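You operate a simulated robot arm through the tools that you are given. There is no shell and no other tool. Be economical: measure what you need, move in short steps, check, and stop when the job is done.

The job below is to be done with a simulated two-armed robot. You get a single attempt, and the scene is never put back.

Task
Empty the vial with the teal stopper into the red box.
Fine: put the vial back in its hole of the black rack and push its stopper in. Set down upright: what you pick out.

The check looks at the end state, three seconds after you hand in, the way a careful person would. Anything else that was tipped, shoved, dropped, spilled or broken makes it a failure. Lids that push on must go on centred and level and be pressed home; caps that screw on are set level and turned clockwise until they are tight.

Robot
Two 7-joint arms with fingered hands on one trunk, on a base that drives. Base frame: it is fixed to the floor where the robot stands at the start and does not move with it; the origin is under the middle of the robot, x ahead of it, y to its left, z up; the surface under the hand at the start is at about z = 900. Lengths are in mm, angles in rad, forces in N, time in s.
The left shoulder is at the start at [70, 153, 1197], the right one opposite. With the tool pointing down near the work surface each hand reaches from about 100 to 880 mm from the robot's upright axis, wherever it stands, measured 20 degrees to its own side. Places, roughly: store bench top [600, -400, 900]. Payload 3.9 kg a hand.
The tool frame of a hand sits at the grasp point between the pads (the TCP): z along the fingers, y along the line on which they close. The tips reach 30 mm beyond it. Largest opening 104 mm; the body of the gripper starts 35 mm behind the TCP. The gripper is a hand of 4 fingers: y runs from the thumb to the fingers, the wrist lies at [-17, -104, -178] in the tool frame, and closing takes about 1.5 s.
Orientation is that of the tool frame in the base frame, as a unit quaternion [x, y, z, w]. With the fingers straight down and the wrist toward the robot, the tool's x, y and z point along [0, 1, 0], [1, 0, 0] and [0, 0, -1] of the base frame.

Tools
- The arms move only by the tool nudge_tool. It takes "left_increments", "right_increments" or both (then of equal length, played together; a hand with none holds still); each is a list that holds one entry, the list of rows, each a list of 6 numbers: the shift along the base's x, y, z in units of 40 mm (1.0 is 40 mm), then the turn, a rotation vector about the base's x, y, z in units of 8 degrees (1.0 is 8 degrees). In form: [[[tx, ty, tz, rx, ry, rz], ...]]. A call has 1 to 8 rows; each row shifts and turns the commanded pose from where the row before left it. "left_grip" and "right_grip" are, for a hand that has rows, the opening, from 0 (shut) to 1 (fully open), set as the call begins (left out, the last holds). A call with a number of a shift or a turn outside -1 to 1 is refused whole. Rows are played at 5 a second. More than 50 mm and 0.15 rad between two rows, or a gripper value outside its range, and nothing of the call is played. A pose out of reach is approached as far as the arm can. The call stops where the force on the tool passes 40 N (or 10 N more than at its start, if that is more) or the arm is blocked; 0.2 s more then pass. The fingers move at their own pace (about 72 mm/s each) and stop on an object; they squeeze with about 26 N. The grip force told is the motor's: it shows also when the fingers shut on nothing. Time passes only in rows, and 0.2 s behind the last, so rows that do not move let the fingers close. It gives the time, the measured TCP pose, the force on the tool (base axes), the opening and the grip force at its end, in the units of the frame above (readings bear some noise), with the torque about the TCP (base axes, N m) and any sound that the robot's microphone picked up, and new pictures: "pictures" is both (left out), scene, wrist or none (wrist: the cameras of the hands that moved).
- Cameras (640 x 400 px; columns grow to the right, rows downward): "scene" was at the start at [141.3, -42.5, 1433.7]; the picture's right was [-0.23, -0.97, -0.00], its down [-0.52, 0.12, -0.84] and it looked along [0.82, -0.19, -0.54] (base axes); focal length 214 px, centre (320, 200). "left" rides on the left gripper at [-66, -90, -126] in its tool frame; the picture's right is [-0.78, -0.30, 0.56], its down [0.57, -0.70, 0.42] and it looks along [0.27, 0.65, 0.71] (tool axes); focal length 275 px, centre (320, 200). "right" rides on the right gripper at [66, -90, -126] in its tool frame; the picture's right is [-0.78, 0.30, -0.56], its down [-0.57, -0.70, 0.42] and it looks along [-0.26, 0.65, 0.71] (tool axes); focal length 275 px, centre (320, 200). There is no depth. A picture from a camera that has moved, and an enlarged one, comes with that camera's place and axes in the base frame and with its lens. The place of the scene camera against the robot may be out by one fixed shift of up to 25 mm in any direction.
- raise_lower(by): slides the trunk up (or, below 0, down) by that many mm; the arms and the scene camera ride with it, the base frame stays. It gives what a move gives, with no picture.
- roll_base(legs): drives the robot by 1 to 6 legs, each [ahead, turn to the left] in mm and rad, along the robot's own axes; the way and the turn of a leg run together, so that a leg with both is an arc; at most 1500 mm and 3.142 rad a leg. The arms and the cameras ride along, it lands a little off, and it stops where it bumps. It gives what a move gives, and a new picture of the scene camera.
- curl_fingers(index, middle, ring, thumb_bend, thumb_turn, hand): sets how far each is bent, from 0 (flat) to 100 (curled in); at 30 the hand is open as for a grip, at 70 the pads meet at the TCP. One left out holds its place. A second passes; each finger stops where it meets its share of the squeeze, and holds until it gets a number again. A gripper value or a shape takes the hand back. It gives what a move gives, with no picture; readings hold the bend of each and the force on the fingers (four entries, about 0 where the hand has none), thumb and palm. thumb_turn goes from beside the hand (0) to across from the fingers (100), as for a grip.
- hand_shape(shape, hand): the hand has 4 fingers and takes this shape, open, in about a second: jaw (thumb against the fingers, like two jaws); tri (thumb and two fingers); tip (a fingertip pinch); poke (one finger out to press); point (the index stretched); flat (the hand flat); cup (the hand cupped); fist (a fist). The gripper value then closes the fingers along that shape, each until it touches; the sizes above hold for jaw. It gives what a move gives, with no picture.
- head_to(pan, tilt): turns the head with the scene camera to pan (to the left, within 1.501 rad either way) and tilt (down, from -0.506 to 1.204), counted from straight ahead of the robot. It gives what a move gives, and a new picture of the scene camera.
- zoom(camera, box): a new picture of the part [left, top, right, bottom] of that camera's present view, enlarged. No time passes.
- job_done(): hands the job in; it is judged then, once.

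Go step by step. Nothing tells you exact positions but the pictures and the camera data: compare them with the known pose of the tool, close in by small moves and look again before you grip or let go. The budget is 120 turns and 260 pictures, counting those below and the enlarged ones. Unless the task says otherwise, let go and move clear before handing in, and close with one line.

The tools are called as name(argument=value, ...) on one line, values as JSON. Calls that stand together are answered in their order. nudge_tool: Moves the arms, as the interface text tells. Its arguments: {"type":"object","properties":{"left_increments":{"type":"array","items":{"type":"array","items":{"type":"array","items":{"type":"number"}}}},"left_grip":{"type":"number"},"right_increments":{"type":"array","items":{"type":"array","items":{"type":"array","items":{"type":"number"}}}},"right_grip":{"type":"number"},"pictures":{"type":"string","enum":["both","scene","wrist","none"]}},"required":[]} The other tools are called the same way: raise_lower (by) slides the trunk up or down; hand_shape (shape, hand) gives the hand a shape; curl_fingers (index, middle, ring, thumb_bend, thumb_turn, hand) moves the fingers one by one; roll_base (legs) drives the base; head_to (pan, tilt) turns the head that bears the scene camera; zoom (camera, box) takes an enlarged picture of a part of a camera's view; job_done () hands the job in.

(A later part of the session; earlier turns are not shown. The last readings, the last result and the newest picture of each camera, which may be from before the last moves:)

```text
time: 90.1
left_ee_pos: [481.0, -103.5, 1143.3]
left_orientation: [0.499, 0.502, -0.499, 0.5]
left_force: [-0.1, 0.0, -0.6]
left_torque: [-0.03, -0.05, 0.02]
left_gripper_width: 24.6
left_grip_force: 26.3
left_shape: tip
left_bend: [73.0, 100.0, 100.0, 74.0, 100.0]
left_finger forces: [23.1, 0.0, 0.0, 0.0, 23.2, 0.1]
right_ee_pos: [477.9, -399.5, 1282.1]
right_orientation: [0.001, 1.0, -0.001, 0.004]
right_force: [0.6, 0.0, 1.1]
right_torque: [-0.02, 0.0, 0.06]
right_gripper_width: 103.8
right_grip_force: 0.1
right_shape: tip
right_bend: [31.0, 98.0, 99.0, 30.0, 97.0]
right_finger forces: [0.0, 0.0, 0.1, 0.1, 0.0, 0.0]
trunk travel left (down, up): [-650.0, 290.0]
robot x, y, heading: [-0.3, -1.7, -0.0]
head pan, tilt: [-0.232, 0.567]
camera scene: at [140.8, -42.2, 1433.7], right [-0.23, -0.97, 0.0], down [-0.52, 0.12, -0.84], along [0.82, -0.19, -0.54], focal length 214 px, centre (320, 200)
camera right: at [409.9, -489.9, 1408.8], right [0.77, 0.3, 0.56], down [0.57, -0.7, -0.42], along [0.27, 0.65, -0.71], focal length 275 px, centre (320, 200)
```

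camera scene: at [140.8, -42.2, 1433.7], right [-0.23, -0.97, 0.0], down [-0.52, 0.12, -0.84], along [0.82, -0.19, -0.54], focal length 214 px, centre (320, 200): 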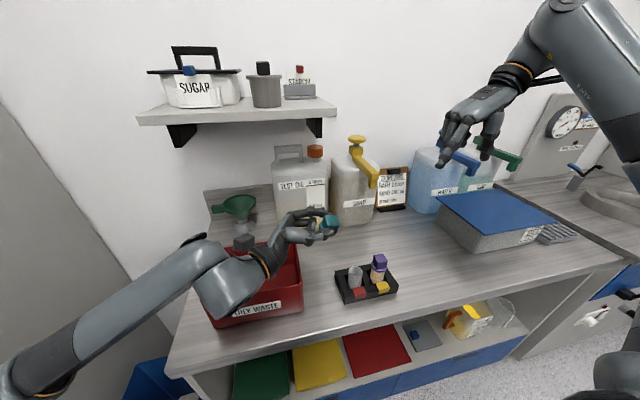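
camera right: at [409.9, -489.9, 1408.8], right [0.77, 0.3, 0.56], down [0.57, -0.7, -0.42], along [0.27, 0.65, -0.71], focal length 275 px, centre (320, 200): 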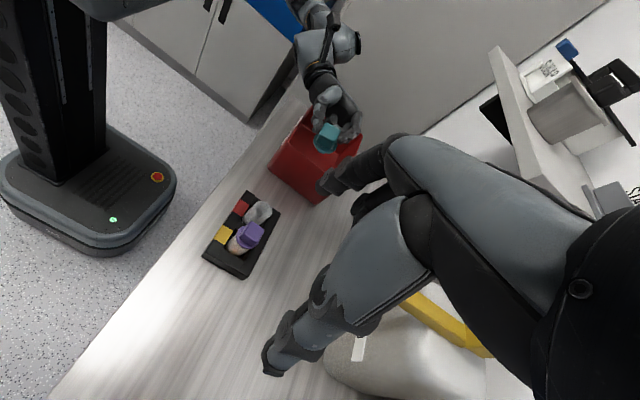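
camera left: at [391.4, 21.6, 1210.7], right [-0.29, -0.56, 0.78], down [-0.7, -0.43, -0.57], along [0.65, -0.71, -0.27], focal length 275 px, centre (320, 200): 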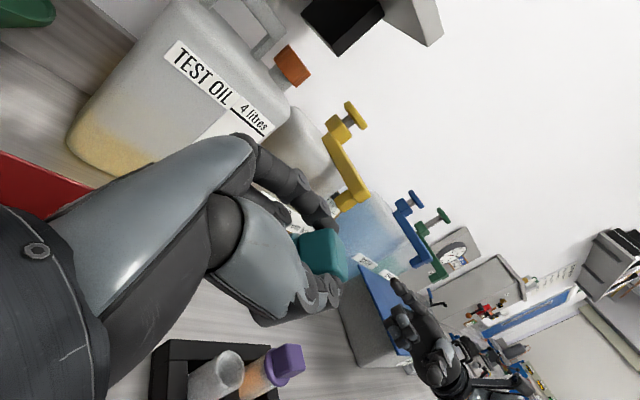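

The right hand now points down with its wrist to the right. I'll bring it above the stopper, partly closed, so the index can enter the slot between the left fingers.

nudge_tool(right_increments=[[[0.04, 0.9, 0, 0, 0, 0], [0.04, 0.98, 0, 0, 0, 0], [0.04, 0.98, 0, 0, 0, 0], [0.04, 0.98, 0, 0, 0, 0], [0.04, 0.98, -0.3, 0, 0, 0], [0.04, 0.98, -0.5, 0, 0, 0], [0.04, 0.98, -0.5, 0, 0, 0], [0, 0.1, -0.5, 0, 0, 0]]], right_grip=0.5, pictures="both")

zoom(camera="scene", box=[270, 130, 410, 250])

zoom(camera="right", box=[200, 130, 420, 330])

```text
time: 91.9
left_ee_pos: [482.9, -103.8, 1144.8]
left_orientation: [0.5, 0.502, -0.498, 0.5]
left_force: [-0.4, -0.7, 0.1]
left_torque: [0.0, 0.0, 0.01]
left_gripper_width: 24.8
left_grip_force: 25.6
left_shape: tip
left_bend: [73.0, 100.0, 100.0, 74.0, 100.0]
left_finger forces: [23.2, 0.0, 0.0, 0.1, 23.3, 0.0]
right_ee_pos: [489.4, -125.8, 1209.3]
right_orientation: [0.002, 1.0, 0.0, 0.004]
right_force: [0.7, -0.2, 0.1]
right_torque: [0.03, -0.01, 0.0]
right_gripper_width: 52.5
right_grip_force: 0.1
right_shape: tip
right_bend: [73.0, 98.0, 99.0, 68.0, 100.0]
right_finger forces: [0.0, 0.1, 0.0, 0.1, 0.0, 0.1]
trunk travel left (down, up): [-650.0, 290.0]
robot x, y, heading: [-0.7, -3.2, -0.0]
head pan, tilt: [-0.232, 0.567]
camera scene: at [141.1, -43.8, 1433.7], right [-0.23, -0.97, 0.0], down [-0.52, 0.12, -0.84], along [0.82, -0.19, -0.54], focal length 214 px, centre (320, 200)
camera right: at [422.1, -216.0, 1336.6], right [0.77, 0.29, 0.56], down [0.57, -0.7, -0.42], along [0.27, 0.65, -0.71], focal length 275 px, centre (320, 200)
```

scene: 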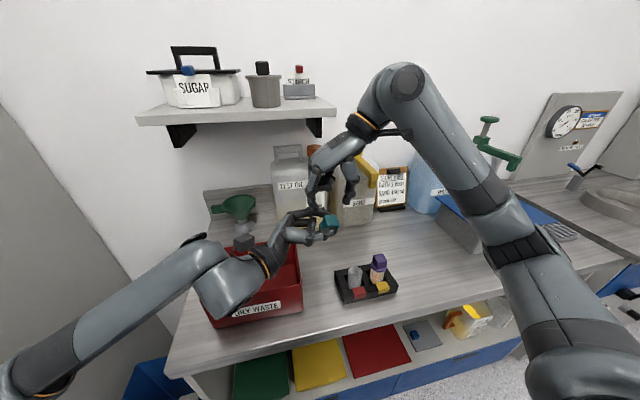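
right: 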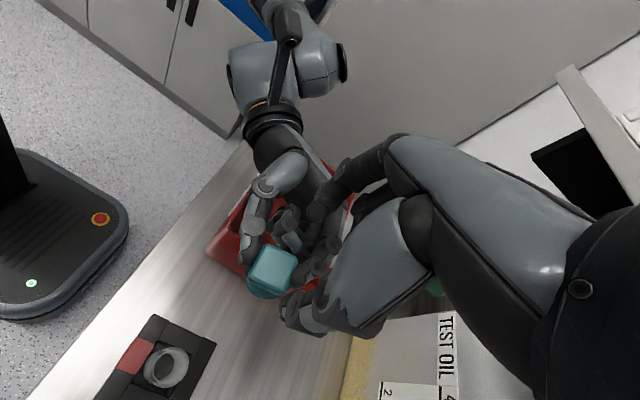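

```text
3.33 times, centred on (340, 190) of scene
camera zoom: at [141.1, -43.8, 1433.7], right [-0.23, -0.97, 0.0], down [-0.52, 0.12, -0.84], along [0.82, -0.19, -0.54], focal length 715 px, centre (253, 233)
```

zoom: 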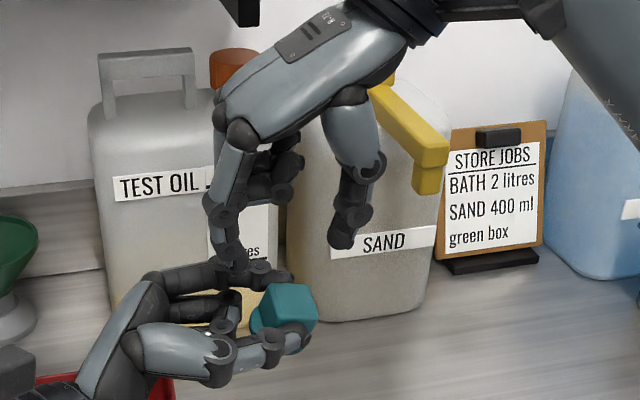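

```text
2.00 times, centred on (310, 230) of right
camera zoom: at [422.1, -216.0, 1336.6], right [0.77, 0.29, 0.56], down [0.57, -0.7, -0.42], along [0.27, 0.65, -0.71], focal length 551 px, centre (340, 140)
```

zoom: 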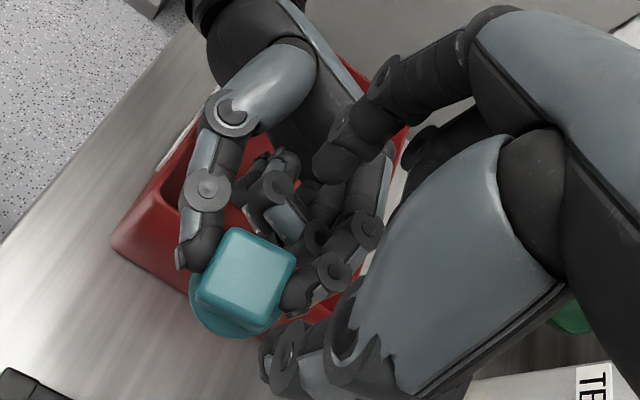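

The stopper is centred under the right pinch. I'll descend to grip the upper part of the cube.

nudge_tool(right_increments=[[[-0.07, -0.04, -0.35, 0, 0, 0], [0, 0, -0.3, 0, 0, 0], [0, 0, -0.25, 0, 0, 0]]], pictures="none")

zoom(camera="right", box=[200, 130, 420, 330])

zoom(camera="scene", box=[290, 160, 390, 250])

```text
time: 92.7
left_ee_pos: [482.1, -103.1, 1144.6]
left_orientation: [0.5, 0.502, -0.499, 0.499]
left_force: [-0.5, -0.3, 0.2]
left_torque: [0.04, 0.01, 0.01]
left_gripper_width: 25.1
left_grip_force: 25.8
left_shape: tip
left_bend: [73.0, 100.0, 100.0, 74.0, 100.0]
left_finger forces: [23.1, 0.1, 0.1, 0.0, 23.2, 0.1]
right_ee_pos: [487.8, -126.1, 1175.1]
right_orientation: [0.002, 1.0, 0.0, 0.004]
right_force: [0.8, 0.5, -0.5]
right_torque: [0.0, -0.02, 0.02]
right_gripper_width: 52.6
right_grip_force: 0.1
right_shape: tip
right_bend: [73.0, 98.0, 99.0, 68.0, 100.0]
right_finger forces: [0.0, 0.0, 0.0, 0.0, 0.0, 0.0]
trunk travel left (down, up): [-650.0, 290.0]
robot x, y, heading: [-3.9, 1.5, -0.0]
head pan, tilt: [-0.232, 0.567]
```

```text
2.00 times, centred on (310, 230) of right
camera zoom: at [419.1, -215.6, 1300.8], right [0.77, 0.29, 0.56], down [0.57, -0.7, -0.42], along [0.27, 0.65, -0.71], focal length 551 px, centre (340, 140)
```

zoom: 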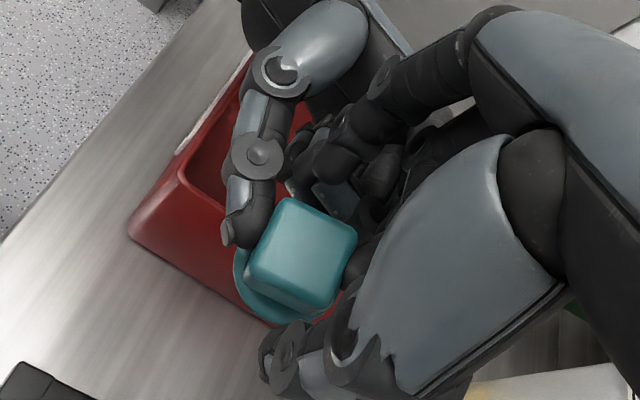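

```text
4.44 times, centred on (340, 205) of scene
camera zoom: at [141.3, -42.4, 1433.7], right [-0.23, -0.97, 0.0], down [-0.52, 0.12, -0.84], along [0.82, -0.19, -0.54], focal length 953 px, centre (231, 178)
```

zoom: 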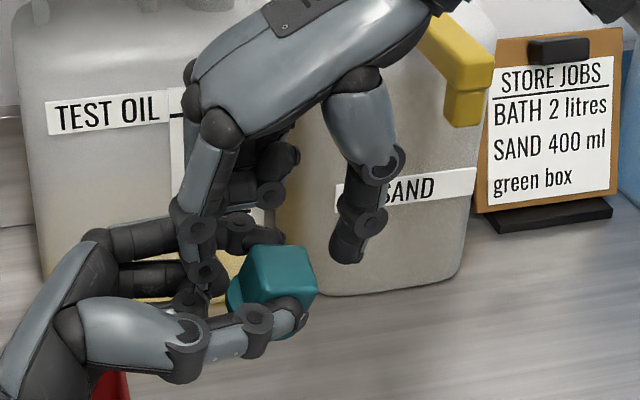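

nudge_tool(right_increments=[[[0, -0.04, -0.13, 0, 0, 0], [0, 0, 0, 0, 0, 0], [0, 0, 0, 0, 0, 0], [0, 0, 0, 0, 0, 0], [0, 0, 0, 0, 0, 0], [0, 0, 0, 0, 0, 0]]], right_grip=0, pictures="none")

zoom(camera="right", box=[200, 130, 420, 330])

zoom(camera="scene", box=[290, 160, 390, 250])

```text
time: 94.1
left_ee_pos: [483.4, -102.9, 1143.5]
left_orientation: [0.501, 0.501, -0.499, 0.499]
left_force: [1.1, 0.4, -2.8]
left_torque: [-0.04, 0.01, 0.17]
left_gripper_width: 25.0
left_grip_force: 26.2
left_shape: tip
left_bend: [73.0, 100.0, 100.0, 74.0, 100.0]
left_finger forces: [24.1, 0.1, 0.0, 0.0, 22.9, 0.1]
right_ee_pos: [486.9, -127.4, 1169.1]
right_orientation: [0.002, 1.0, 0.0, 0.003]
right_force: [-1.1, 1.2, 1.8]
right_torque: [0.15, 0.02, -0.15]
right_gripper_width: 27.5
right_grip_force: 25.9
right_shape: tip
right_bend: [73.0, 100.0, 100.0, 75.0, 100.0]
right_finger forces: [23.7, 0.0, 0.0, 0.0, 22.1, 0.0]
trunk travel left (down, up): [-650.0, 290.0]
robot x, y, heading: [0.6, -0.2, 0.002]
head pan, tilt: [-0.232, 0.567]
```

```text
2.00 times, centred on (310, 230) of right
camera zoom: at [418.8, -217.4, 1295.4], right [0.77, 0.29, 0.56], down [0.57, -0.7, -0.42], along [0.27, 0.65, -0.71], focal length 551 px, centre (340, 140)
```

zoom: 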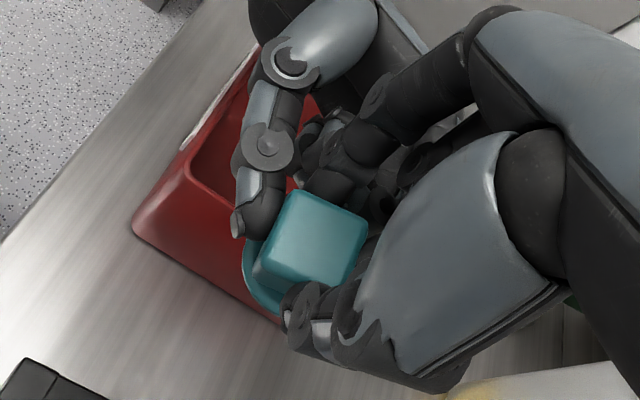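

```text
4.44 times, centred on (340, 205) of scene
camera zoom: at [141.2, -42.6, 1433.7], right [-0.23, -0.97, 0.0], down [-0.52, 0.12, -0.84], along [0.82, -0.19, -0.54], focal length 953 px, centre (231, 178)
```

zoom: 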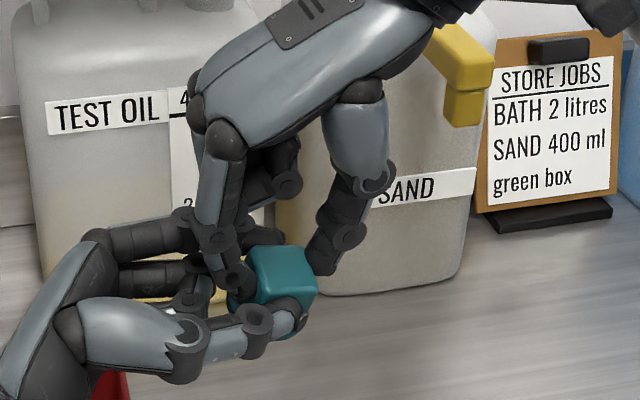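

The right hand has the cube. I'll open the left and retreat it to +y.

nudge_tool(left_increments=[[[0, 0, 0, 0, 0, 0], [0, 0, 0, 0, 0, 0], [0, 0, 0, 0, 0, 0], [0, 0, 0, 0, 0, 0], [0, 0.4, 0, 0, 0, 0], [0, 0.9, 0, 0, 0, 0], [0, 0.9, 0, 0, 0, 0], [0, 0.9, 0, 0, 0, 0]]], left_grip=0.8, pictures="scene")

zoom(camera="right", box=[200, 130, 420, 330])

zoom(camera="scene", box=[290, 160, 390, 250])

zoom(camera="left", box=[280, 130, 440, 290])

```text
time: 95.9
left_ee_pos: [480.3, 21.7, 1142.8]
left_orientation: [0.5, 0.501, -0.499, 0.5]
left_force: [-0.9, 0.5, 1.3]
left_torque: [0.0, -0.02, -0.02]
left_gripper_width: 83.0
left_grip_force: 0.0
left_shape: tip
left_bend: [28.0, 98.0, 99.0, 47.0, 98.0]
left_finger forces: [0.0, 0.0, 0.0, 0.0, 0.0, 0.0]
right_ee_pos: [486.5, -126.6, 1170.0]
right_orientation: [0.001, 1.0, -0.001, 0.003]
right_force: [-0.1, -0.1, -0.8]
right_torque: [-0.02, -0.03, 0.01]
right_gripper_width: 26.7
right_grip_force: 25.9
right_shape: tip
right_bend: [73.0, 100.0, 100.0, 75.0, 100.0]
right_finger forces: [21.9, 0.0, 0.1, 0.0, 22.1, 0.0]
trunk travel left (down, up): [-650.0, 290.0]
robot x, y, heading: [-2.5, 0.1, 0.0]
head pan, tilt: [-0.232, 0.567]
camera scene: at [140.3, -41.6, 1433.7], right [-0.23, -0.97, 0.0], down [-0.52, 0.12, -0.84], along [0.82, -0.19, -0.54], focal length 214 px, centre (320, 200)
```

scene: 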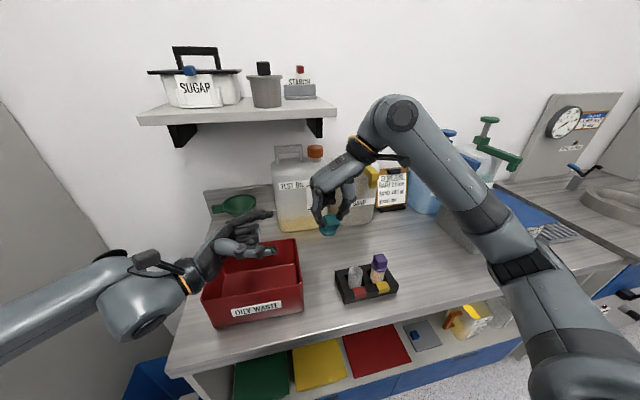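

```text
2.00 times, centred on (310, 230) of right
camera zoom: at [418.0, -216.4, 1295.8], right [0.77, 0.29, 0.56], down [0.57, -0.7, -0.42], along [0.27, 0.65, -0.71], focal length 551 px, centre (340, 140)
```

zoom: 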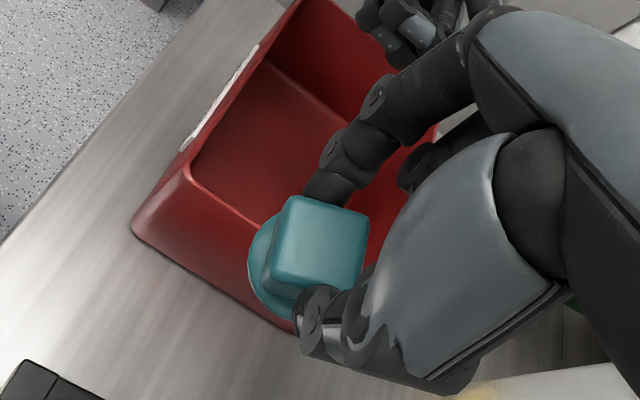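

```text
4.44 times, centred on (340, 205) of scene
camera zoom: at [140.3, -41.6, 1433.7], right [-0.23, -0.97, 0.0], down [-0.52, 0.12, -0.84], along [0.82, -0.19, -0.54], focal length 953 px, centre (231, 178)
```

zoom: 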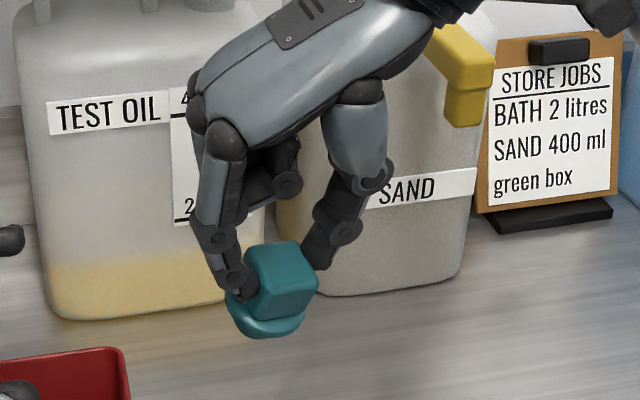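

```text
2.50 times, centred on (360, 210) of left
camera zoom: at [389.6, 146.5, 1208.8], right [-0.3, -0.56, 0.78], down [-0.7, -0.43, -0.57], along [0.65, -0.71, -0.27], focal length 688 px, centre (220, 175)
```

zoom: 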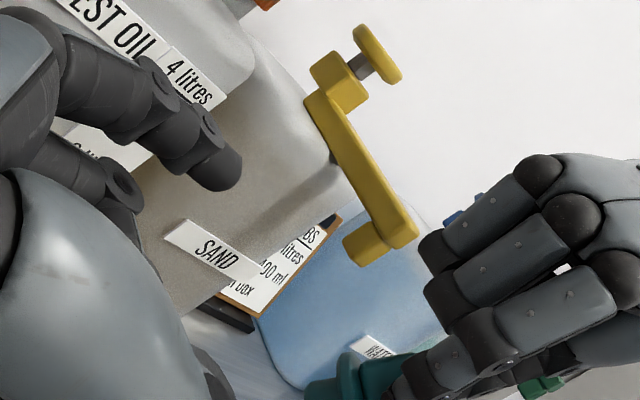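

nudge_tool(right_increments=[[[0, 0, 0, -0.7, 0, 0], [0, 0, 0, -0.7, 0, 0], [0, 0, 0, 0, 0, 0]]], pictures="none")

zoom(camera="left", box=[320, 240, 440, 330])

zoom(camera="scene", box=[300, 190, 360, 250])

```text
time: 96.7
left_ee_pos: [482.0, 20.6, 1142.1]
left_orientation: [0.501, 0.502, -0.499, 0.499]
left_force: [0.2, -0.3, -0.4]
left_torque: [0.01, 0.04, -0.02]
left_gripper_width: 82.8
left_grip_force: 0.1
left_shape: tip
left_bend: [28.0, 98.0, 99.0, 47.0, 98.0]
left_finger forces: [0.1, 0.0, 0.1, 0.1, 0.0, 0.1]
right_ee_pos: [486.9, -129.1, 1169.5]
right_orientation: [0.003, 0.995, -0.098, 0.003]
right_force: [0.1, 0.0, -0.2]
right_torque: [0.01, 0.0, -0.02]
right_gripper_width: 26.7
right_grip_force: 26.2
right_shape: tip
right_bend: [73.0, 100.0, 100.0, 75.0, 100.0]
right_finger forces: [22.0, 0.1, 0.0, 0.0, 22.1, 0.0]
trunk travel left (down, up): [-650.0, 290.0]
robot x, y, heading: [-0.3, -1.5, 0.001]
head pan, tilt: [-0.232, 0.567]
```

```text
4.44 times, centred on (380, 285) of left
camera zoom: at [390.6, 144.7, 1208.7], right [-0.29, -0.56, 0.77], down [-0.7, -0.42, -0.57], along [0.65, -0.71, -0.27], focal length 1224 px, centre (53, -178)
```

zoom: 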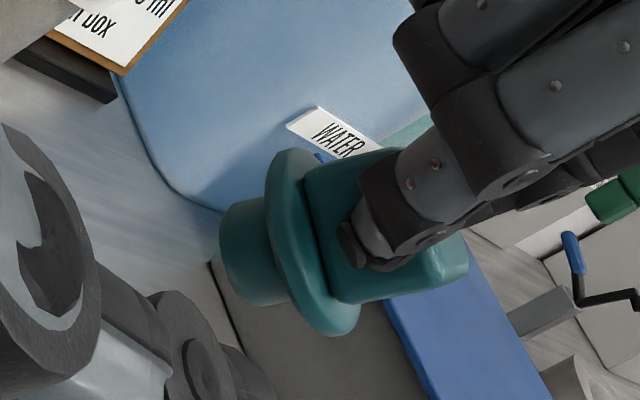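

```text
6.67 times, centred on (330, 220) of scene
camera zoom: at [141.3, -43.4, 1433.6], right [-0.23, -0.97, 0.0], down [-0.52, 0.12, -0.84], along [0.82, -0.19, -0.54], focal length 1430 px, centre (253, 67)
```

zoom: 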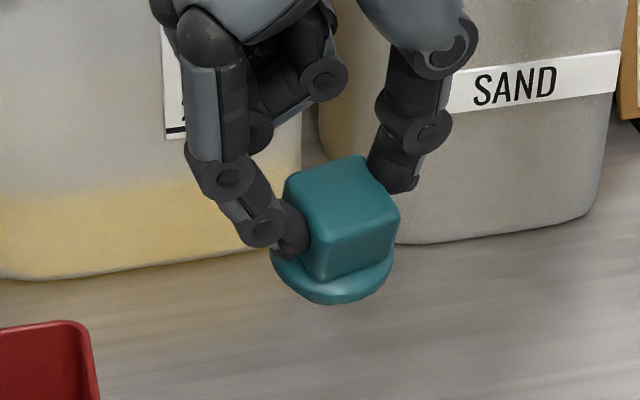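

The y-tilt is fixed, but the left view shows the top leaning about 14° toward the robot. I'll rotate about y to level it.

nudge_tool(right_increments=[[[0, 0, 0, -0.2, 0.6, 0], [0, 0, 0, -0.2, 0.6, 0], [0, 0, 0, 0, 0.5, 0]]], pictures="none")

zoom(camera="left", box=[320, 240, 440, 330])

zoom(camera="scene", box=[300, 190, 360, 250])

```text
time: 97.5
left_ee_pos: [481.8, 20.7, 1140.8]
left_orientation: [0.5, 0.501, -0.5, 0.5]
left_force: [-0.5, -0.8, 0.4]
left_torque: [-0.01, -0.02, 0.0]
left_gripper_width: 82.9
left_grip_force: 0.1
left_shape: tip
left_bend: [28.0, 98.0, 99.0, 47.0, 98.0]
left_finger forces: [0.0, 0.0, 0.0, 0.1, 0.1, 0.0]
right_ee_pos: [486.5, -126.9, 1167.6]
right_orientation: [-0.01, 0.986, -0.125, -0.114]
right_force: [-0.5, -0.7, 0.4]
right_torque: [-0.01, 0.0, 0.0]
right_gripper_width: 26.7
right_grip_force: 26.3
right_shape: tip
right_bend: [73.0, 100.0, 100.0, 75.0, 100.0]
right_finger forces: [22.0, 0.0, 0.1, 0.0, 22.0, 0.1]
trunk travel left (down, up): [-650.0, 290.0]
robot x, y, heading: [0.5, -3.8, -0.001]
head pan, tilt: [-0.232, 0.567]
```

```text
4.44 times, centred on (380, 285) of left
camera zoom: at [390.8, 145.4, 1208.5], right [-0.29, -0.56, 0.77], down [-0.7, -0.42, -0.57], along [0.65, -0.71, -0.27], focal length 1224 px, centre (53, -178)
```

zoom: 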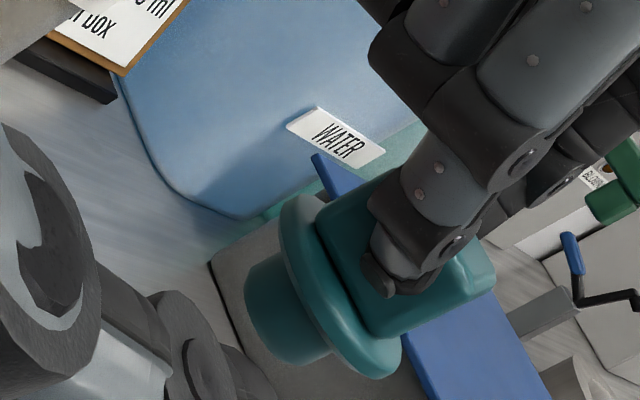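

```text
6.67 times, centred on (330, 220) of scene
camera zoom: at [141.4, -42.4, 1433.6], right [-0.23, -0.97, 0.0], down [-0.52, 0.12, -0.84], along [0.82, -0.19, -0.54], focal length 1430 px, centre (253, 67)
```

zoom: 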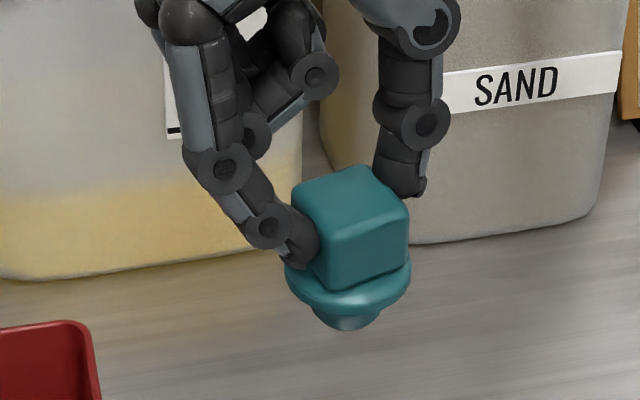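

The stopper is now near-level. From the scene view, the plug and vial rim have the same x and need a 64 mm move in -y. I'll move above the vial and lower partway.

nudge_tool(right_increments=[[[0, -0.53, 0, 0, 0.15, 0], [0, -0.53, -0.4, 0, 0.15, 0], [0, -0.54, -0.7, 0, 0, 0], [0, 0, -0.7, 0, 0, 0], [0, 0, -0.5, 0, 0, 0]]], pictures="wrist")

zoom(camera="scene", box=[320, 215, 400, 295])

zoom(camera="left", box=[340, 260, 480, 390])

```text
time: 98.7
left_ee_pos: [481.7, 19.5, 1140.7]
left_orientation: [0.501, 0.501, -0.499, 0.499]
left_force: [-0.4, 0.4, 0.0]
left_torque: [-0.01, -0.03, 0.0]
left_gripper_width: 83.1
left_grip_force: 0.1
left_shape: tip
left_bend: [28.0, 98.0, 99.0, 47.0, 98.0]
left_finger forces: [0.1, 0.1, 0.0, 0.0, 0.0, 0.0]
right_ee_pos: [485.5, -193.2, 1073.5]
right_orientation: [-0.014, 0.983, -0.126, -0.134]
right_force: [-0.1, -0.2, 0.1]
right_torque: [0.0, 0.02, 0.0]
right_gripper_width: 26.6
right_grip_force: 25.9
right_shape: tip
right_bend: [73.0, 100.0, 100.0, 75.0, 100.0]
right_finger forces: [22.1, 0.0, 0.0, 0.1, 22.0, 0.1]
trunk travel left (down, up): [-650.0, 290.0]
robot x, y, heading: [0.5, -2.9, 0.002]
head pan, tilt: [-0.232, 0.567]
camera right: at [459.5, -249.0, 1232.2], right [0.88, 0.42, 0.24], down [0.48, -0.79, -0.38], along [0.03, 0.45, -0.89], focal length 275 px, centre (320, 200)
```

right: 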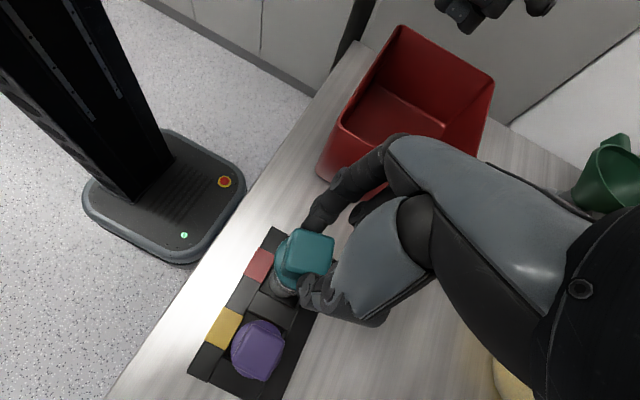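

```text
5.00 times, centred on (360, 255) of scene
camera zoom: at [141.3, -42.8, 1433.7], right [-0.23, -0.97, 0.0], down [-0.52, 0.12, -0.84], along [0.82, -0.19, -0.54], focal length 1072 px, centre (120, -75)
```

zoom: 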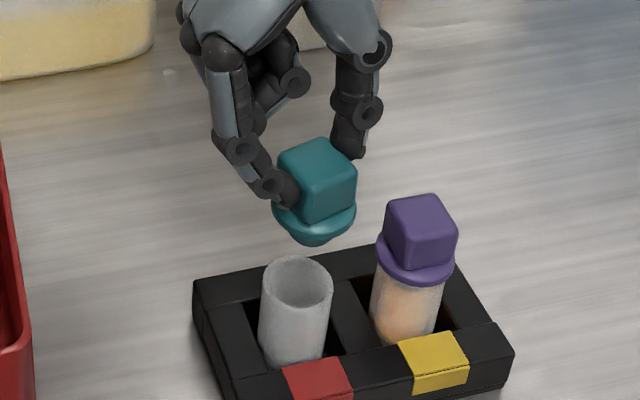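

```text
3.08 times, centred on (410, 325) of left
camera zoom: at [390.7, 145.1, 1208.7], right [-0.29, -0.56, 0.77], down [-0.7, -0.42, -0.57], along [0.65, -0.71, -0.27], focal length 847 px, centre (43, -185)
```

zoom: 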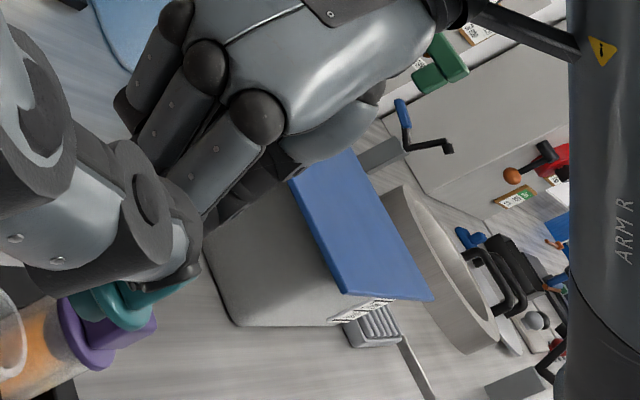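

zoom(camera="right", box=[230, 210, 370, 330])

```text
3.33 times, centred on (300, 270) of right
camera zoom: at [459.5, -249.0, 1232.2], right [0.88, 0.42, 0.24], down [0.48, -0.79, -0.38], along [0.03, 0.45, -0.89], focal length 918 px, centre (387, -33)
```

zoom: 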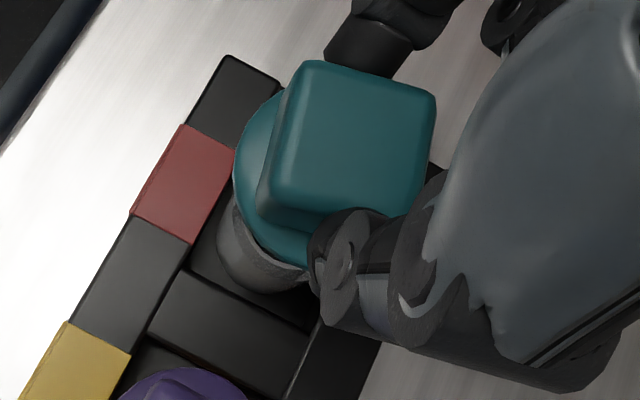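

From above, the stopper is nearly coaxial with the vial. I'll shift 2 mm in +y and lower to just above the rim.

nudge_tool(right_increments=[[[0, 0.06, -0.3, 0, 0, 0], [0, 0, -0.3, 0, 0, 0], [0, 0, -0.12, 0, 0, 0]]], pictures="none")

zoom(camera="scene", box=[330, 230, 390, 290])

zoom(camera="right", box=[230, 210, 370, 330])

```text
time: 99.5
left_ee_pos: [482.0, 20.4, 1142.2]
left_orientation: [0.5, 0.501, -0.499, 0.5]
left_force: [0.2, 0.0, 0.7]
left_torque: [-0.01, 0.03, 0.01]
left_gripper_width: 83.2
left_grip_force: 0.0
left_shape: tip
left_bend: [28.0, 98.0, 99.0, 47.0, 98.0]
left_finger forces: [0.0, 0.1, 0.0, 0.1, 0.1, 0.0]
right_ee_pos: [485.8, -189.9, 1046.2]
right_orientation: [-0.014, 0.983, -0.125, -0.135]
right_force: [-0.1, 0.1, 0.0]
right_torque: [-0.03, -0.02, 0.0]
right_gripper_width: 26.6
right_grip_force: 26.6
right_shape: tip
right_bend: [73.0, 100.0, 100.0, 75.0, 100.0]
right_finger forces: [22.0, 0.1, 0.0, 0.0, 22.0, 0.0]
trunk travel left (down, up): [-650.0, 290.0]
robot x, y, heading: [-3.7, -1.0, 0.005]
head pan, tilt: [-0.232, 0.567]
```

```text
6.67 times, centred on (360, 260) of scene
camera zoom: at [141.1, -42.5, 1433.7], right [-0.23, -0.97, 0.0], down [-0.52, 0.12, -0.84], along [0.82, -0.19, -0.54], focal length 1430 px, centre (53, -200)
```

zoom: 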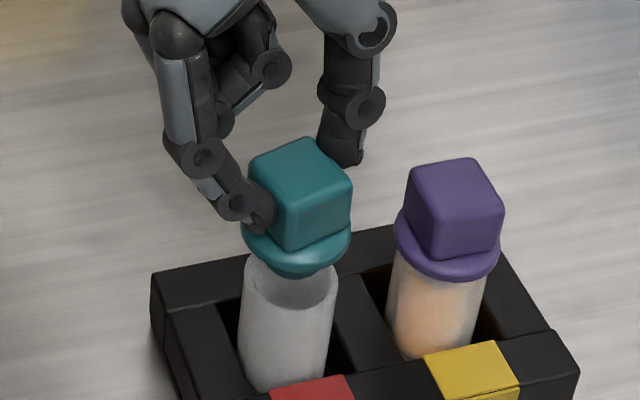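

```text
3.33 times, centred on (300, 270) of right
camera zoom: at [460.0, -245.6, 1204.3], right [0.88, 0.42, 0.24], down [0.48, -0.79, -0.38], along [0.03, 0.45, -0.89], focal length 918 px, centre (387, -33)
```

zoom: 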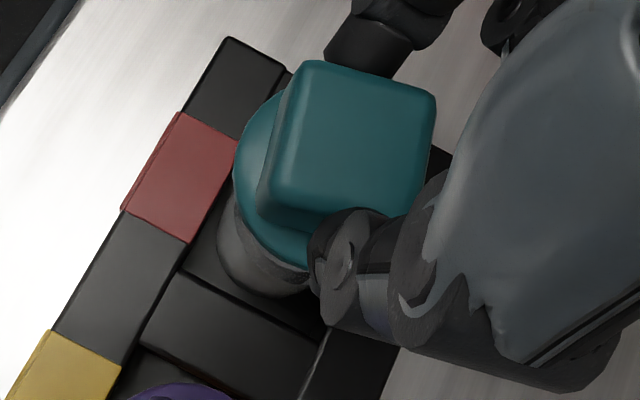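

nudge_tool(right_increments=[[[0, 0.02, -0.1, 0, 0, 0], [0, 0, -0.1, 0, 0, 0], [0, 0, -0.08, 0, 0, 0], [0, 0, -0.08, 0, 0, 0]]], pictures="none")

zoom(camera="scene", box=[330, 230, 390, 290])

```text
time: 100.5
left_ee_pos: [482.5, 21.6, 1142.5]
left_orientation: [0.5, 0.501, -0.499, 0.5]
left_force: [-0.4, -0.5, -0.7]
left_torque: [0.01, 0.01, 0.01]
left_gripper_width: 83.1
left_grip_force: 0.1
left_shape: tip
left_bend: [28.0, 98.0, 99.0, 47.0, 98.0]
left_finger forces: [0.1, 0.1, 0.0, 0.1, 0.0, 0.0]
right_ee_pos: [486.7, -188.1, 1033.6]
right_orientation: [-0.013, 0.983, -0.124, -0.135]
right_force: [-0.5, -1.2, 0.2]
right_torque: [-0.01, 0.0, 0.04]
right_gripper_width: 26.8
right_grip_force: 26.0
right_shape: tip
right_bend: [73.0, 100.0, 100.0, 75.0, 100.0]
right_finger forces: [22.0, 0.1, 0.1, 0.0, 22.0, 0.0]
trunk travel left (down, up): [-650.0, 290.0]
robot x, y, heading: [-1.1, -1.0, 0.003]
head pan, tilt: [-0.232, 0.567]
```

```text
6.67 times, centred on (360, 260) of scene
camera zoom: at [141.2, -42.6, 1433.7], right [-0.23, -0.97, 0.0], down [-0.52, 0.12, -0.84], along [0.82, -0.19, -0.54], focal length 1430 px, centre (53, -200)
```

zoom: 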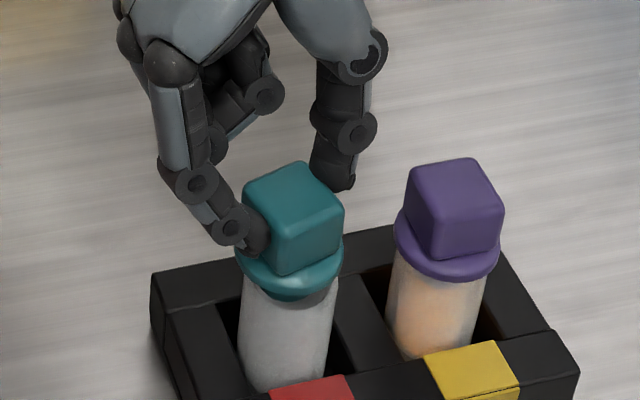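

nudge_tool(right_increments=[[[0, 0, -0.07, 0, 0, 0], [0, 0, -0.07, 0, 0, 0], [0, 0, -0.07, 0, 0, 0]]], pictures="none")

zoom(camera="scene", box=[330, 230, 390, 290])

```text
time: 101.3
left_ee_pos: [481.4, 19.1, 1142.4]
left_orientation: [0.5, 0.501, -0.499, 0.5]
left_force: [0.2, 0.6, 0.8]
left_torque: [0.0, -0.01, -0.02]
left_gripper_width: 82.8
left_grip_force: 0.1
left_shape: tip
left_bend: [28.0, 98.0, 99.0, 47.0, 98.0]
left_finger forces: [0.0, 0.1, 0.0, 0.0, 0.0, 0.1]
right_ee_pos: [485.3, -188.1, 1025.4]
right_orientation: [-0.014, 0.983, -0.125, -0.134]
right_force: [-0.4, -0.5, -0.1]
right_torque: [-0.01, 0.0, 0.0]
right_gripper_width: 26.7
right_grip_force: 25.3
right_shape: tip
right_bend: [73.0, 100.0, 100.0, 75.0, 100.0]
right_finger forces: [22.0, 0.0, 0.0, 0.0, 22.0, 0.0]
trunk travel left (down, up): [-650.0, 290.0]
robot x, y, heading: [-1.9, 0.9, -0.003]
head pan, tilt: [-0.232, 0.567]
```

```text
6.67 times, centred on (360, 260) of scene
camera zoom: at [141.2, -42.6, 1433.7], right [-0.23, -0.97, 0.0], down [-0.52, 0.12, -0.84], along [0.82, -0.19, -0.54], focal length 1430 px, centre (53, -200)
```

zoom: 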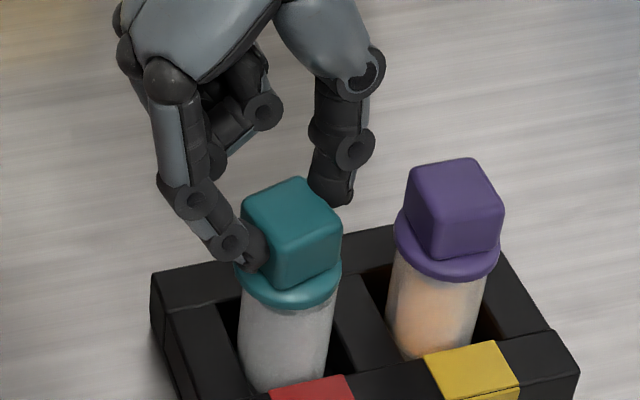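

The plug has entered the mouth and the flange is just above the rim. I'll keep pressing down.

nudge_tool(right_increments=[[[0, 0, -0.06, 0, 0, 0], [0, 0, -0.06, 0, 0, 0], [0, 0, -0.06, 0, 0, 0]]], pictures="none")

zoom(camera="scene", box=[330, 230, 390, 290])

```text
time: 102.1
left_ee_pos: [482.1, 20.7, 1142.4]
left_orientation: [0.5, 0.501, -0.499, 0.5]
left_force: [0.3, 0.5, 0.5]
left_torque: [-0.03, 0.0, -0.04]
left_gripper_width: 82.8
left_grip_force: 0.1
left_shape: tip
left_bend: [28.0, 98.0, 99.0, 47.0, 98.0]
left_finger forces: [0.0, 0.0, 0.0, 0.0, 0.1, 0.0]
right_ee_pos: [487.6, -188.1, 1017.9]
right_orientation: [-0.014, 0.983, -0.124, -0.134]
right_force: [0.3, 0.0, -0.5]
right_torque: [0.01, 0.0, 0.03]
right_gripper_width: 26.8
right_grip_force: 26.4
right_shape: tip
right_bend: [73.0, 100.0, 100.0, 75.0, 100.0]
right_finger forces: [22.1, 0.0, 0.0, 0.0, 22.2, 0.0]
trunk travel left (down, up): [-650.0, 290.0]
robot x, y, heading: [-0.4, -0.5, -0.0]
head pan, tilt: [-0.232, 0.567]
```

```text
6.67 times, centred on (360, 260) of scene
camera zoom: at [141.2, -42.6, 1433.7], right [-0.23, -0.97, 0.0], down [-0.52, 0.12, -0.84], along [0.82, -0.19, -0.54], focal length 1430 px, centre (53, -200)
```

zoom: 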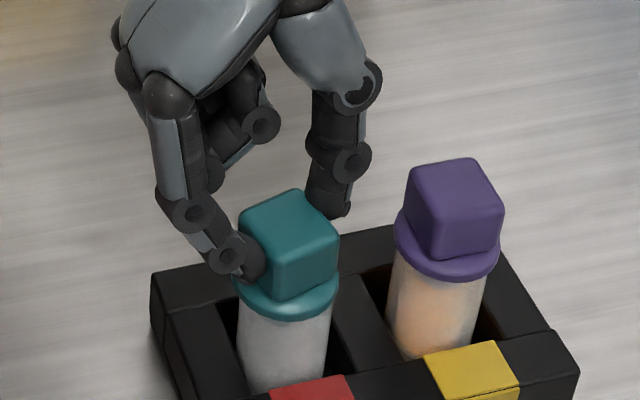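

zoom(camera="right", box=[230, 210, 370, 330])

zoom(camera="left", box=[310, 320, 390, 390])

```text
3.33 times, centred on (300, 270) of right
camera zoom: at [460.9, -244.2, 1175.5], right [0.88, 0.42, 0.24], down [0.48, -0.79, -0.38], along [0.03, 0.45, -0.89], focal length 918 px, centre (387, -33)
```

zoom: 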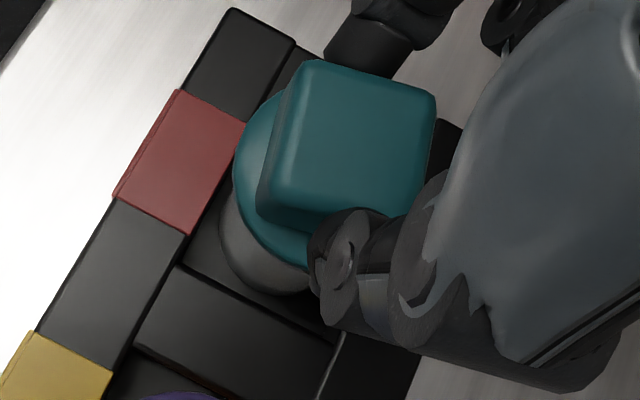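

```text
5.71 times, centred on (350, 355) of left
camera zoom: at [390.6, 145.3, 1208.6], right [-0.29, -0.56, 0.77], down [-0.7, -0.42, -0.57], along [0.65, -0.71, -0.27], focal length 1573 px, centre (149, -686)
```

zoom: 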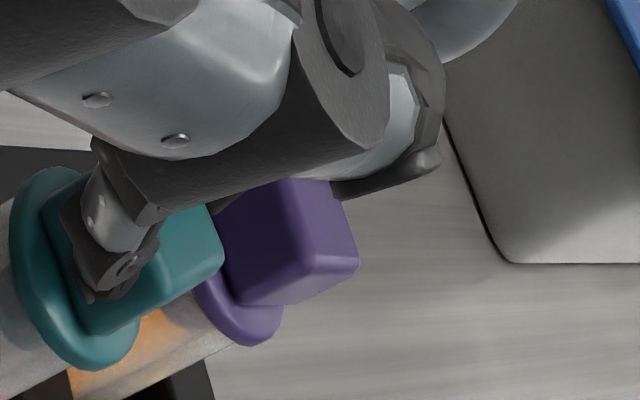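

The stopper is on the vial axis. I'll continue downward until resistance shows.

nudge_tool(right_increments=[[[0, 0, -0.06, 0, 0, 0], [0, 0, -0.06, 0, 0, 0], [0, 0, -0.06, 0, 0, 0]]], pictures="none")

zoom(camera="scene", box=[330, 230, 390, 290])

```text
time: 102.9
left_ee_pos: [479.8, 20.8, 1142.4]
left_orientation: [0.5, 0.5, -0.499, 0.501]
left_force: [0.3, -0.6, -1.3]
left_torque: [0.0, 0.03, -0.02]
left_gripper_width: 82.9
left_grip_force: 0.0
left_shape: tip
left_bend: [28.0, 98.0, 99.0, 47.0, 98.0]
left_finger forces: [0.1, 0.1, 0.0, 0.1, 0.0, 0.0]
right_ee_pos: [485.4, -187.3, 1013.4]
right_orientation: [-0.013, 0.983, -0.125, -0.132]
right_force: [2.4, -1.2, 24.6]
right_torque: [-0.21, 0.13, 0.01]
right_gripper_width: 29.0
right_grip_force: 25.2
right_shape: tip
right_bend: [74.0, 100.0, 100.0, 75.0, 100.0]
right_finger forces: [25.8, 0.0, 0.0, 0.0, 27.2, 0.0]
trunk travel left (down, up): [-650.0, 290.0]
robot x, y, heading: [-3.3, -2.9, -0.003]
head pan, tilt: [-0.232, 0.567]
```

```text
6.67 times, centred on (360, 260) of scene
camera zoom: at [138.3, -41.3, 1434.3], right [-0.23, -0.97, 0.0], down [-0.52, 0.12, -0.84], along [0.82, -0.19, -0.54], focal length 1430 px, centre (53, -200)
```

zoom: 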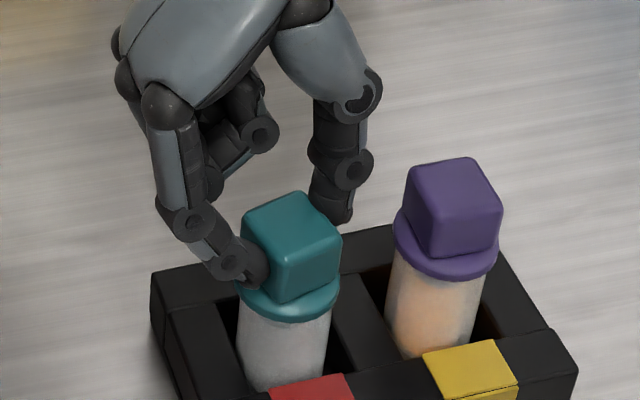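

Firm resistance at 25 N. I'll relax slightly, release, lift away, then press from the top.

nudge_tool(right_increments=[[[0, 0, 0.08, 0, 0, 0], [0, 0, 0, 0, 0, 0]]], pictures="none")

nudge_tool(right_increments=[[[0, 0, 0, 0, 0, 0], [0, 0, 0, 0, 0, 0], [0, 0, 0, 0, 0, 0]]], right_grip=0.5, pictures="none")

zoom(camera="scene", box=[330, 230, 390, 290])

zoom(camera="right", box=[200, 190, 400, 360])

```text
time: 103.5
left_ee_pos: [480.8, 21.4, 1141.5]
left_orientation: [0.499, 0.501, -0.5, 0.5]
left_force: [0.2, 0.1, 0.0]
left_torque: [-0.01, 0.01, -0.05]
left_gripper_width: 83.0
left_grip_force: 0.1
left_shape: tip
left_bend: [28.0, 98.0, 99.0, 47.0, 98.0]
left_finger forces: [0.0, 0.1, 0.0, 0.0, 0.1, 0.0]
right_ee_pos: [485.9, -187.6, 1013.6]
right_orientation: [-0.014, 0.983, -0.125, -0.134]
right_force: [0.7, 1.1, 11.9]
right_torque: [-0.04, 0.1, -0.06]
right_gripper_width: 28.6
right_grip_force: 26.2
right_shape: tip
right_bend: [74.0, 100.0, 100.0, 75.0, 100.0]
right_finger forces: [26.0, 0.0, 0.1, 0.0, 25.6, 0.0]
trunk travel left (down, up): [-650.0, 290.0]
robot x, y, heading: [0.3, 3.8, 0.001]
head pan, tilt: [-0.232, 0.567]
```

```text
time: 104.3
left_ee_pos: [481.7, 21.8, 1141.8]
left_orientation: [0.5, 0.501, -0.499, 0.5]
left_force: [-0.6, 0.1, -0.2]
left_torque: [0.0, -0.01, -0.04]
left_gripper_width: 83.1
left_grip_force: 0.0
left_shape: tip
left_bend: [28.0, 98.0, 99.0, 47.0, 98.0]
left_finger forces: [0.0, 0.0, 0.0, 0.1, 0.0, 0.0]
right_ee_pos: [485.8, -189.2, 1014.1]
right_orientation: [-0.014, 0.983, -0.126, -0.134]
right_force: [0.1, -0.2, -0.5]
right_torque: [0.04, -0.01, -0.02]
right_gripper_width: 51.4
right_grip_force: 0.1
right_shape: tip
right_bend: [73.0, 98.0, 99.0, 69.0, 100.0]
right_finger forces: [0.1, 0.0, 0.0, 0.0, 0.0, 0.1]
trunk travel left (down, up): [-650.0, 290.0]
robot x, y, heading: [-2.5, 1.1, -0.001]
head pan, tilt: [-0.232, 0.567]
```

```text
6.67 times, centred on (360, 260) of scene
camera zoom: at [140.8, -42.3, 1433.7], right [-0.23, -0.97, 0.0], down [-0.52, 0.12, -0.84], along [0.82, -0.19, -0.54], focal length 1430 px, centre (53, -200)
```

zoom: 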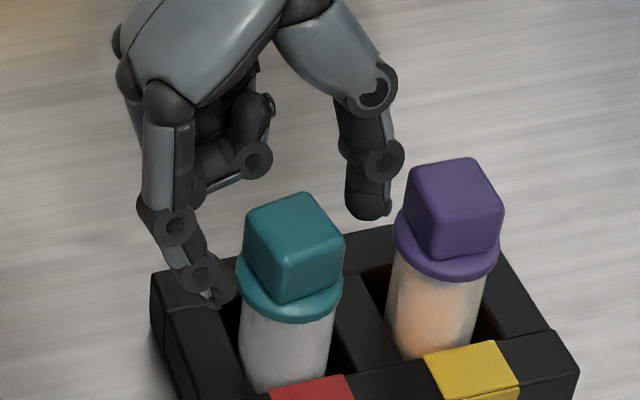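

```text
2.35 times, centred on (300, 275) of right
camera zoom: at [460.4, -244.3, 1171.8], right [0.88, 0.42, 0.24], down [0.48, -0.79, -0.38], along [0.03, 0.45, -0.89], focal length 648 px, centre (367, 24)
```

zoom: 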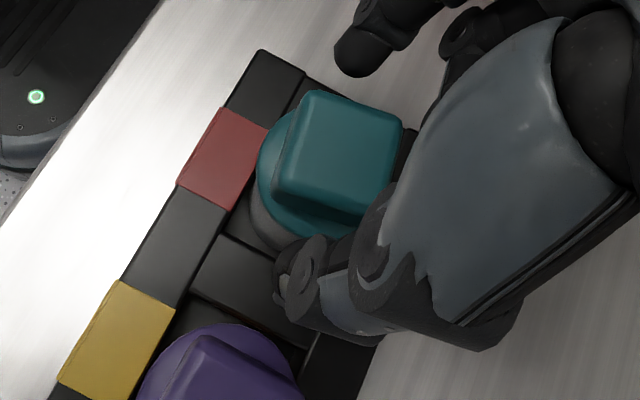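

The stopper sits level in the vial. I'll lift the right hand, straighten it, and close the fingertips so I can press the stopper home from above.

nudge_tool(right_increments=[[[0, 0, 0.4, 0, 0, 0], [0, 0, 0.7, 0, 0, 0], [0, 0, 0.7, 0, 0, 0], [-0.01, -0.07, 0.2, 0.9, -0.96, -0.1], [-0.01, -0.07, 0, 0.9, -0.97, -0.1]]], pictures="none")

nudge_tool(right_increments=[[[0, 0, 0, 0, 0, 0], [0, 0, 0, 0, 0, 0], [0, 0, 0, 0, 0, 0], [0, 0, 0, 0, 0, 0], [0, 0, 0, 0, 0, 0]]], right_grip=0, pictures="both")

zoom(camera="scene", box=[320, 210, 400, 300])

```text
refused: row 4 steps farther than a row can; nothing moved
```

```text
time: 105.5
left_ee_pos: [481.5, 20.5, 1141.6]
left_orientation: [-0.499, -0.5, 0.501, -0.5]
left_force: [-0.5, -0.3, -0.1]
left_torque: [-0.02, -0.05, 0.0]
left_gripper_width: 83.0
left_grip_force: 0.1
left_shape: tip
left_bend: [28.0, 98.0, 99.0, 47.0, 98.0]
left_finger forces: [0.0, 0.0, 0.0, 0.0, 0.0, 0.1]
right_ee_pos: [486.6, -189.0, 1013.8]
right_orientation: [-0.014, 0.983, -0.125, -0.134]
right_force: [0.1, -0.4, 0.2]
right_torque: [-0.01, -0.01, 0.0]
right_gripper_width: 25.0
right_grip_force: 26.1
right_shape: tip
right_bend: [73.0, 100.0, 100.0, 74.0, 100.0]
right_finger forces: [22.8, 0.0, 0.0, 0.0, 23.1, 0.0]
trunk travel left (down, up): [-650.0, 290.0]
robot x, y, heading: [0.7, -4.7, 0.004]
head pan, tilt: [-0.232, 0.567]
camera scene: at [141.1, -42.6, 1433.7], right [-0.23, -0.97, 0.0], down [-0.52, 0.12, -0.84], along [0.82, -0.19, -0.54], focal length 214 px, centre (320, 200)
camera right: at [460.7, -244.5, 1172.1], right [0.88, 0.42, 0.24], down [0.48, -0.79, -0.38], along [0.03, 0.45, -0.89], focal length 275 px, centre (320, 200)
```

scene: 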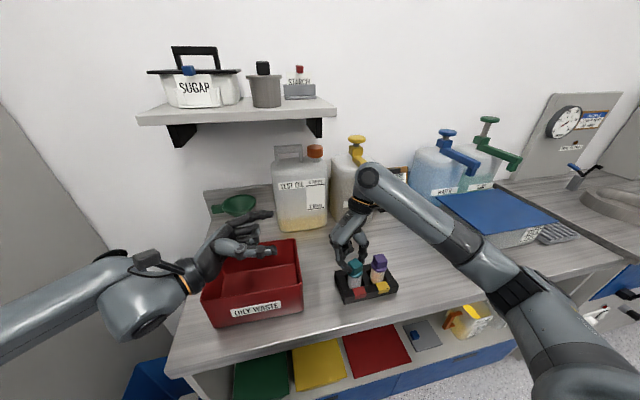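
right: 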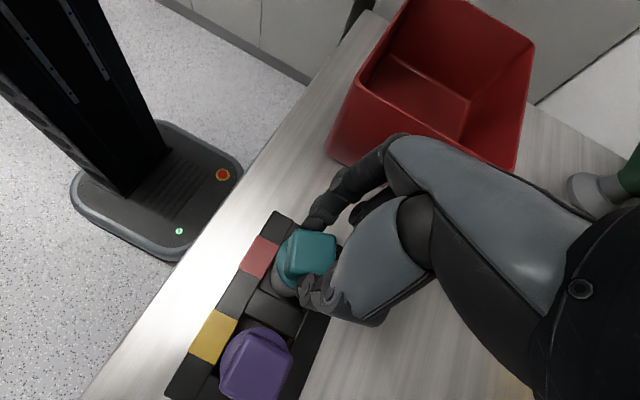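

```text
4.44 times, centred on (360, 255) of scene
camera zoom: at [141.1, -42.6, 1433.7], right [-0.23, -0.97, 0.0], down [-0.52, 0.12, -0.84], along [0.82, -0.19, -0.54], focal length 953 px, centre (142, -44)
```

zoom: 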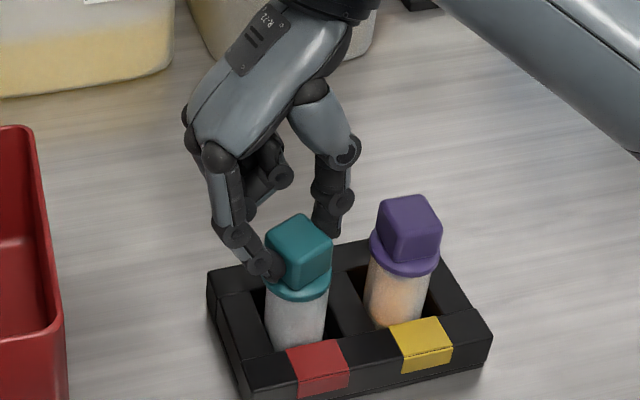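

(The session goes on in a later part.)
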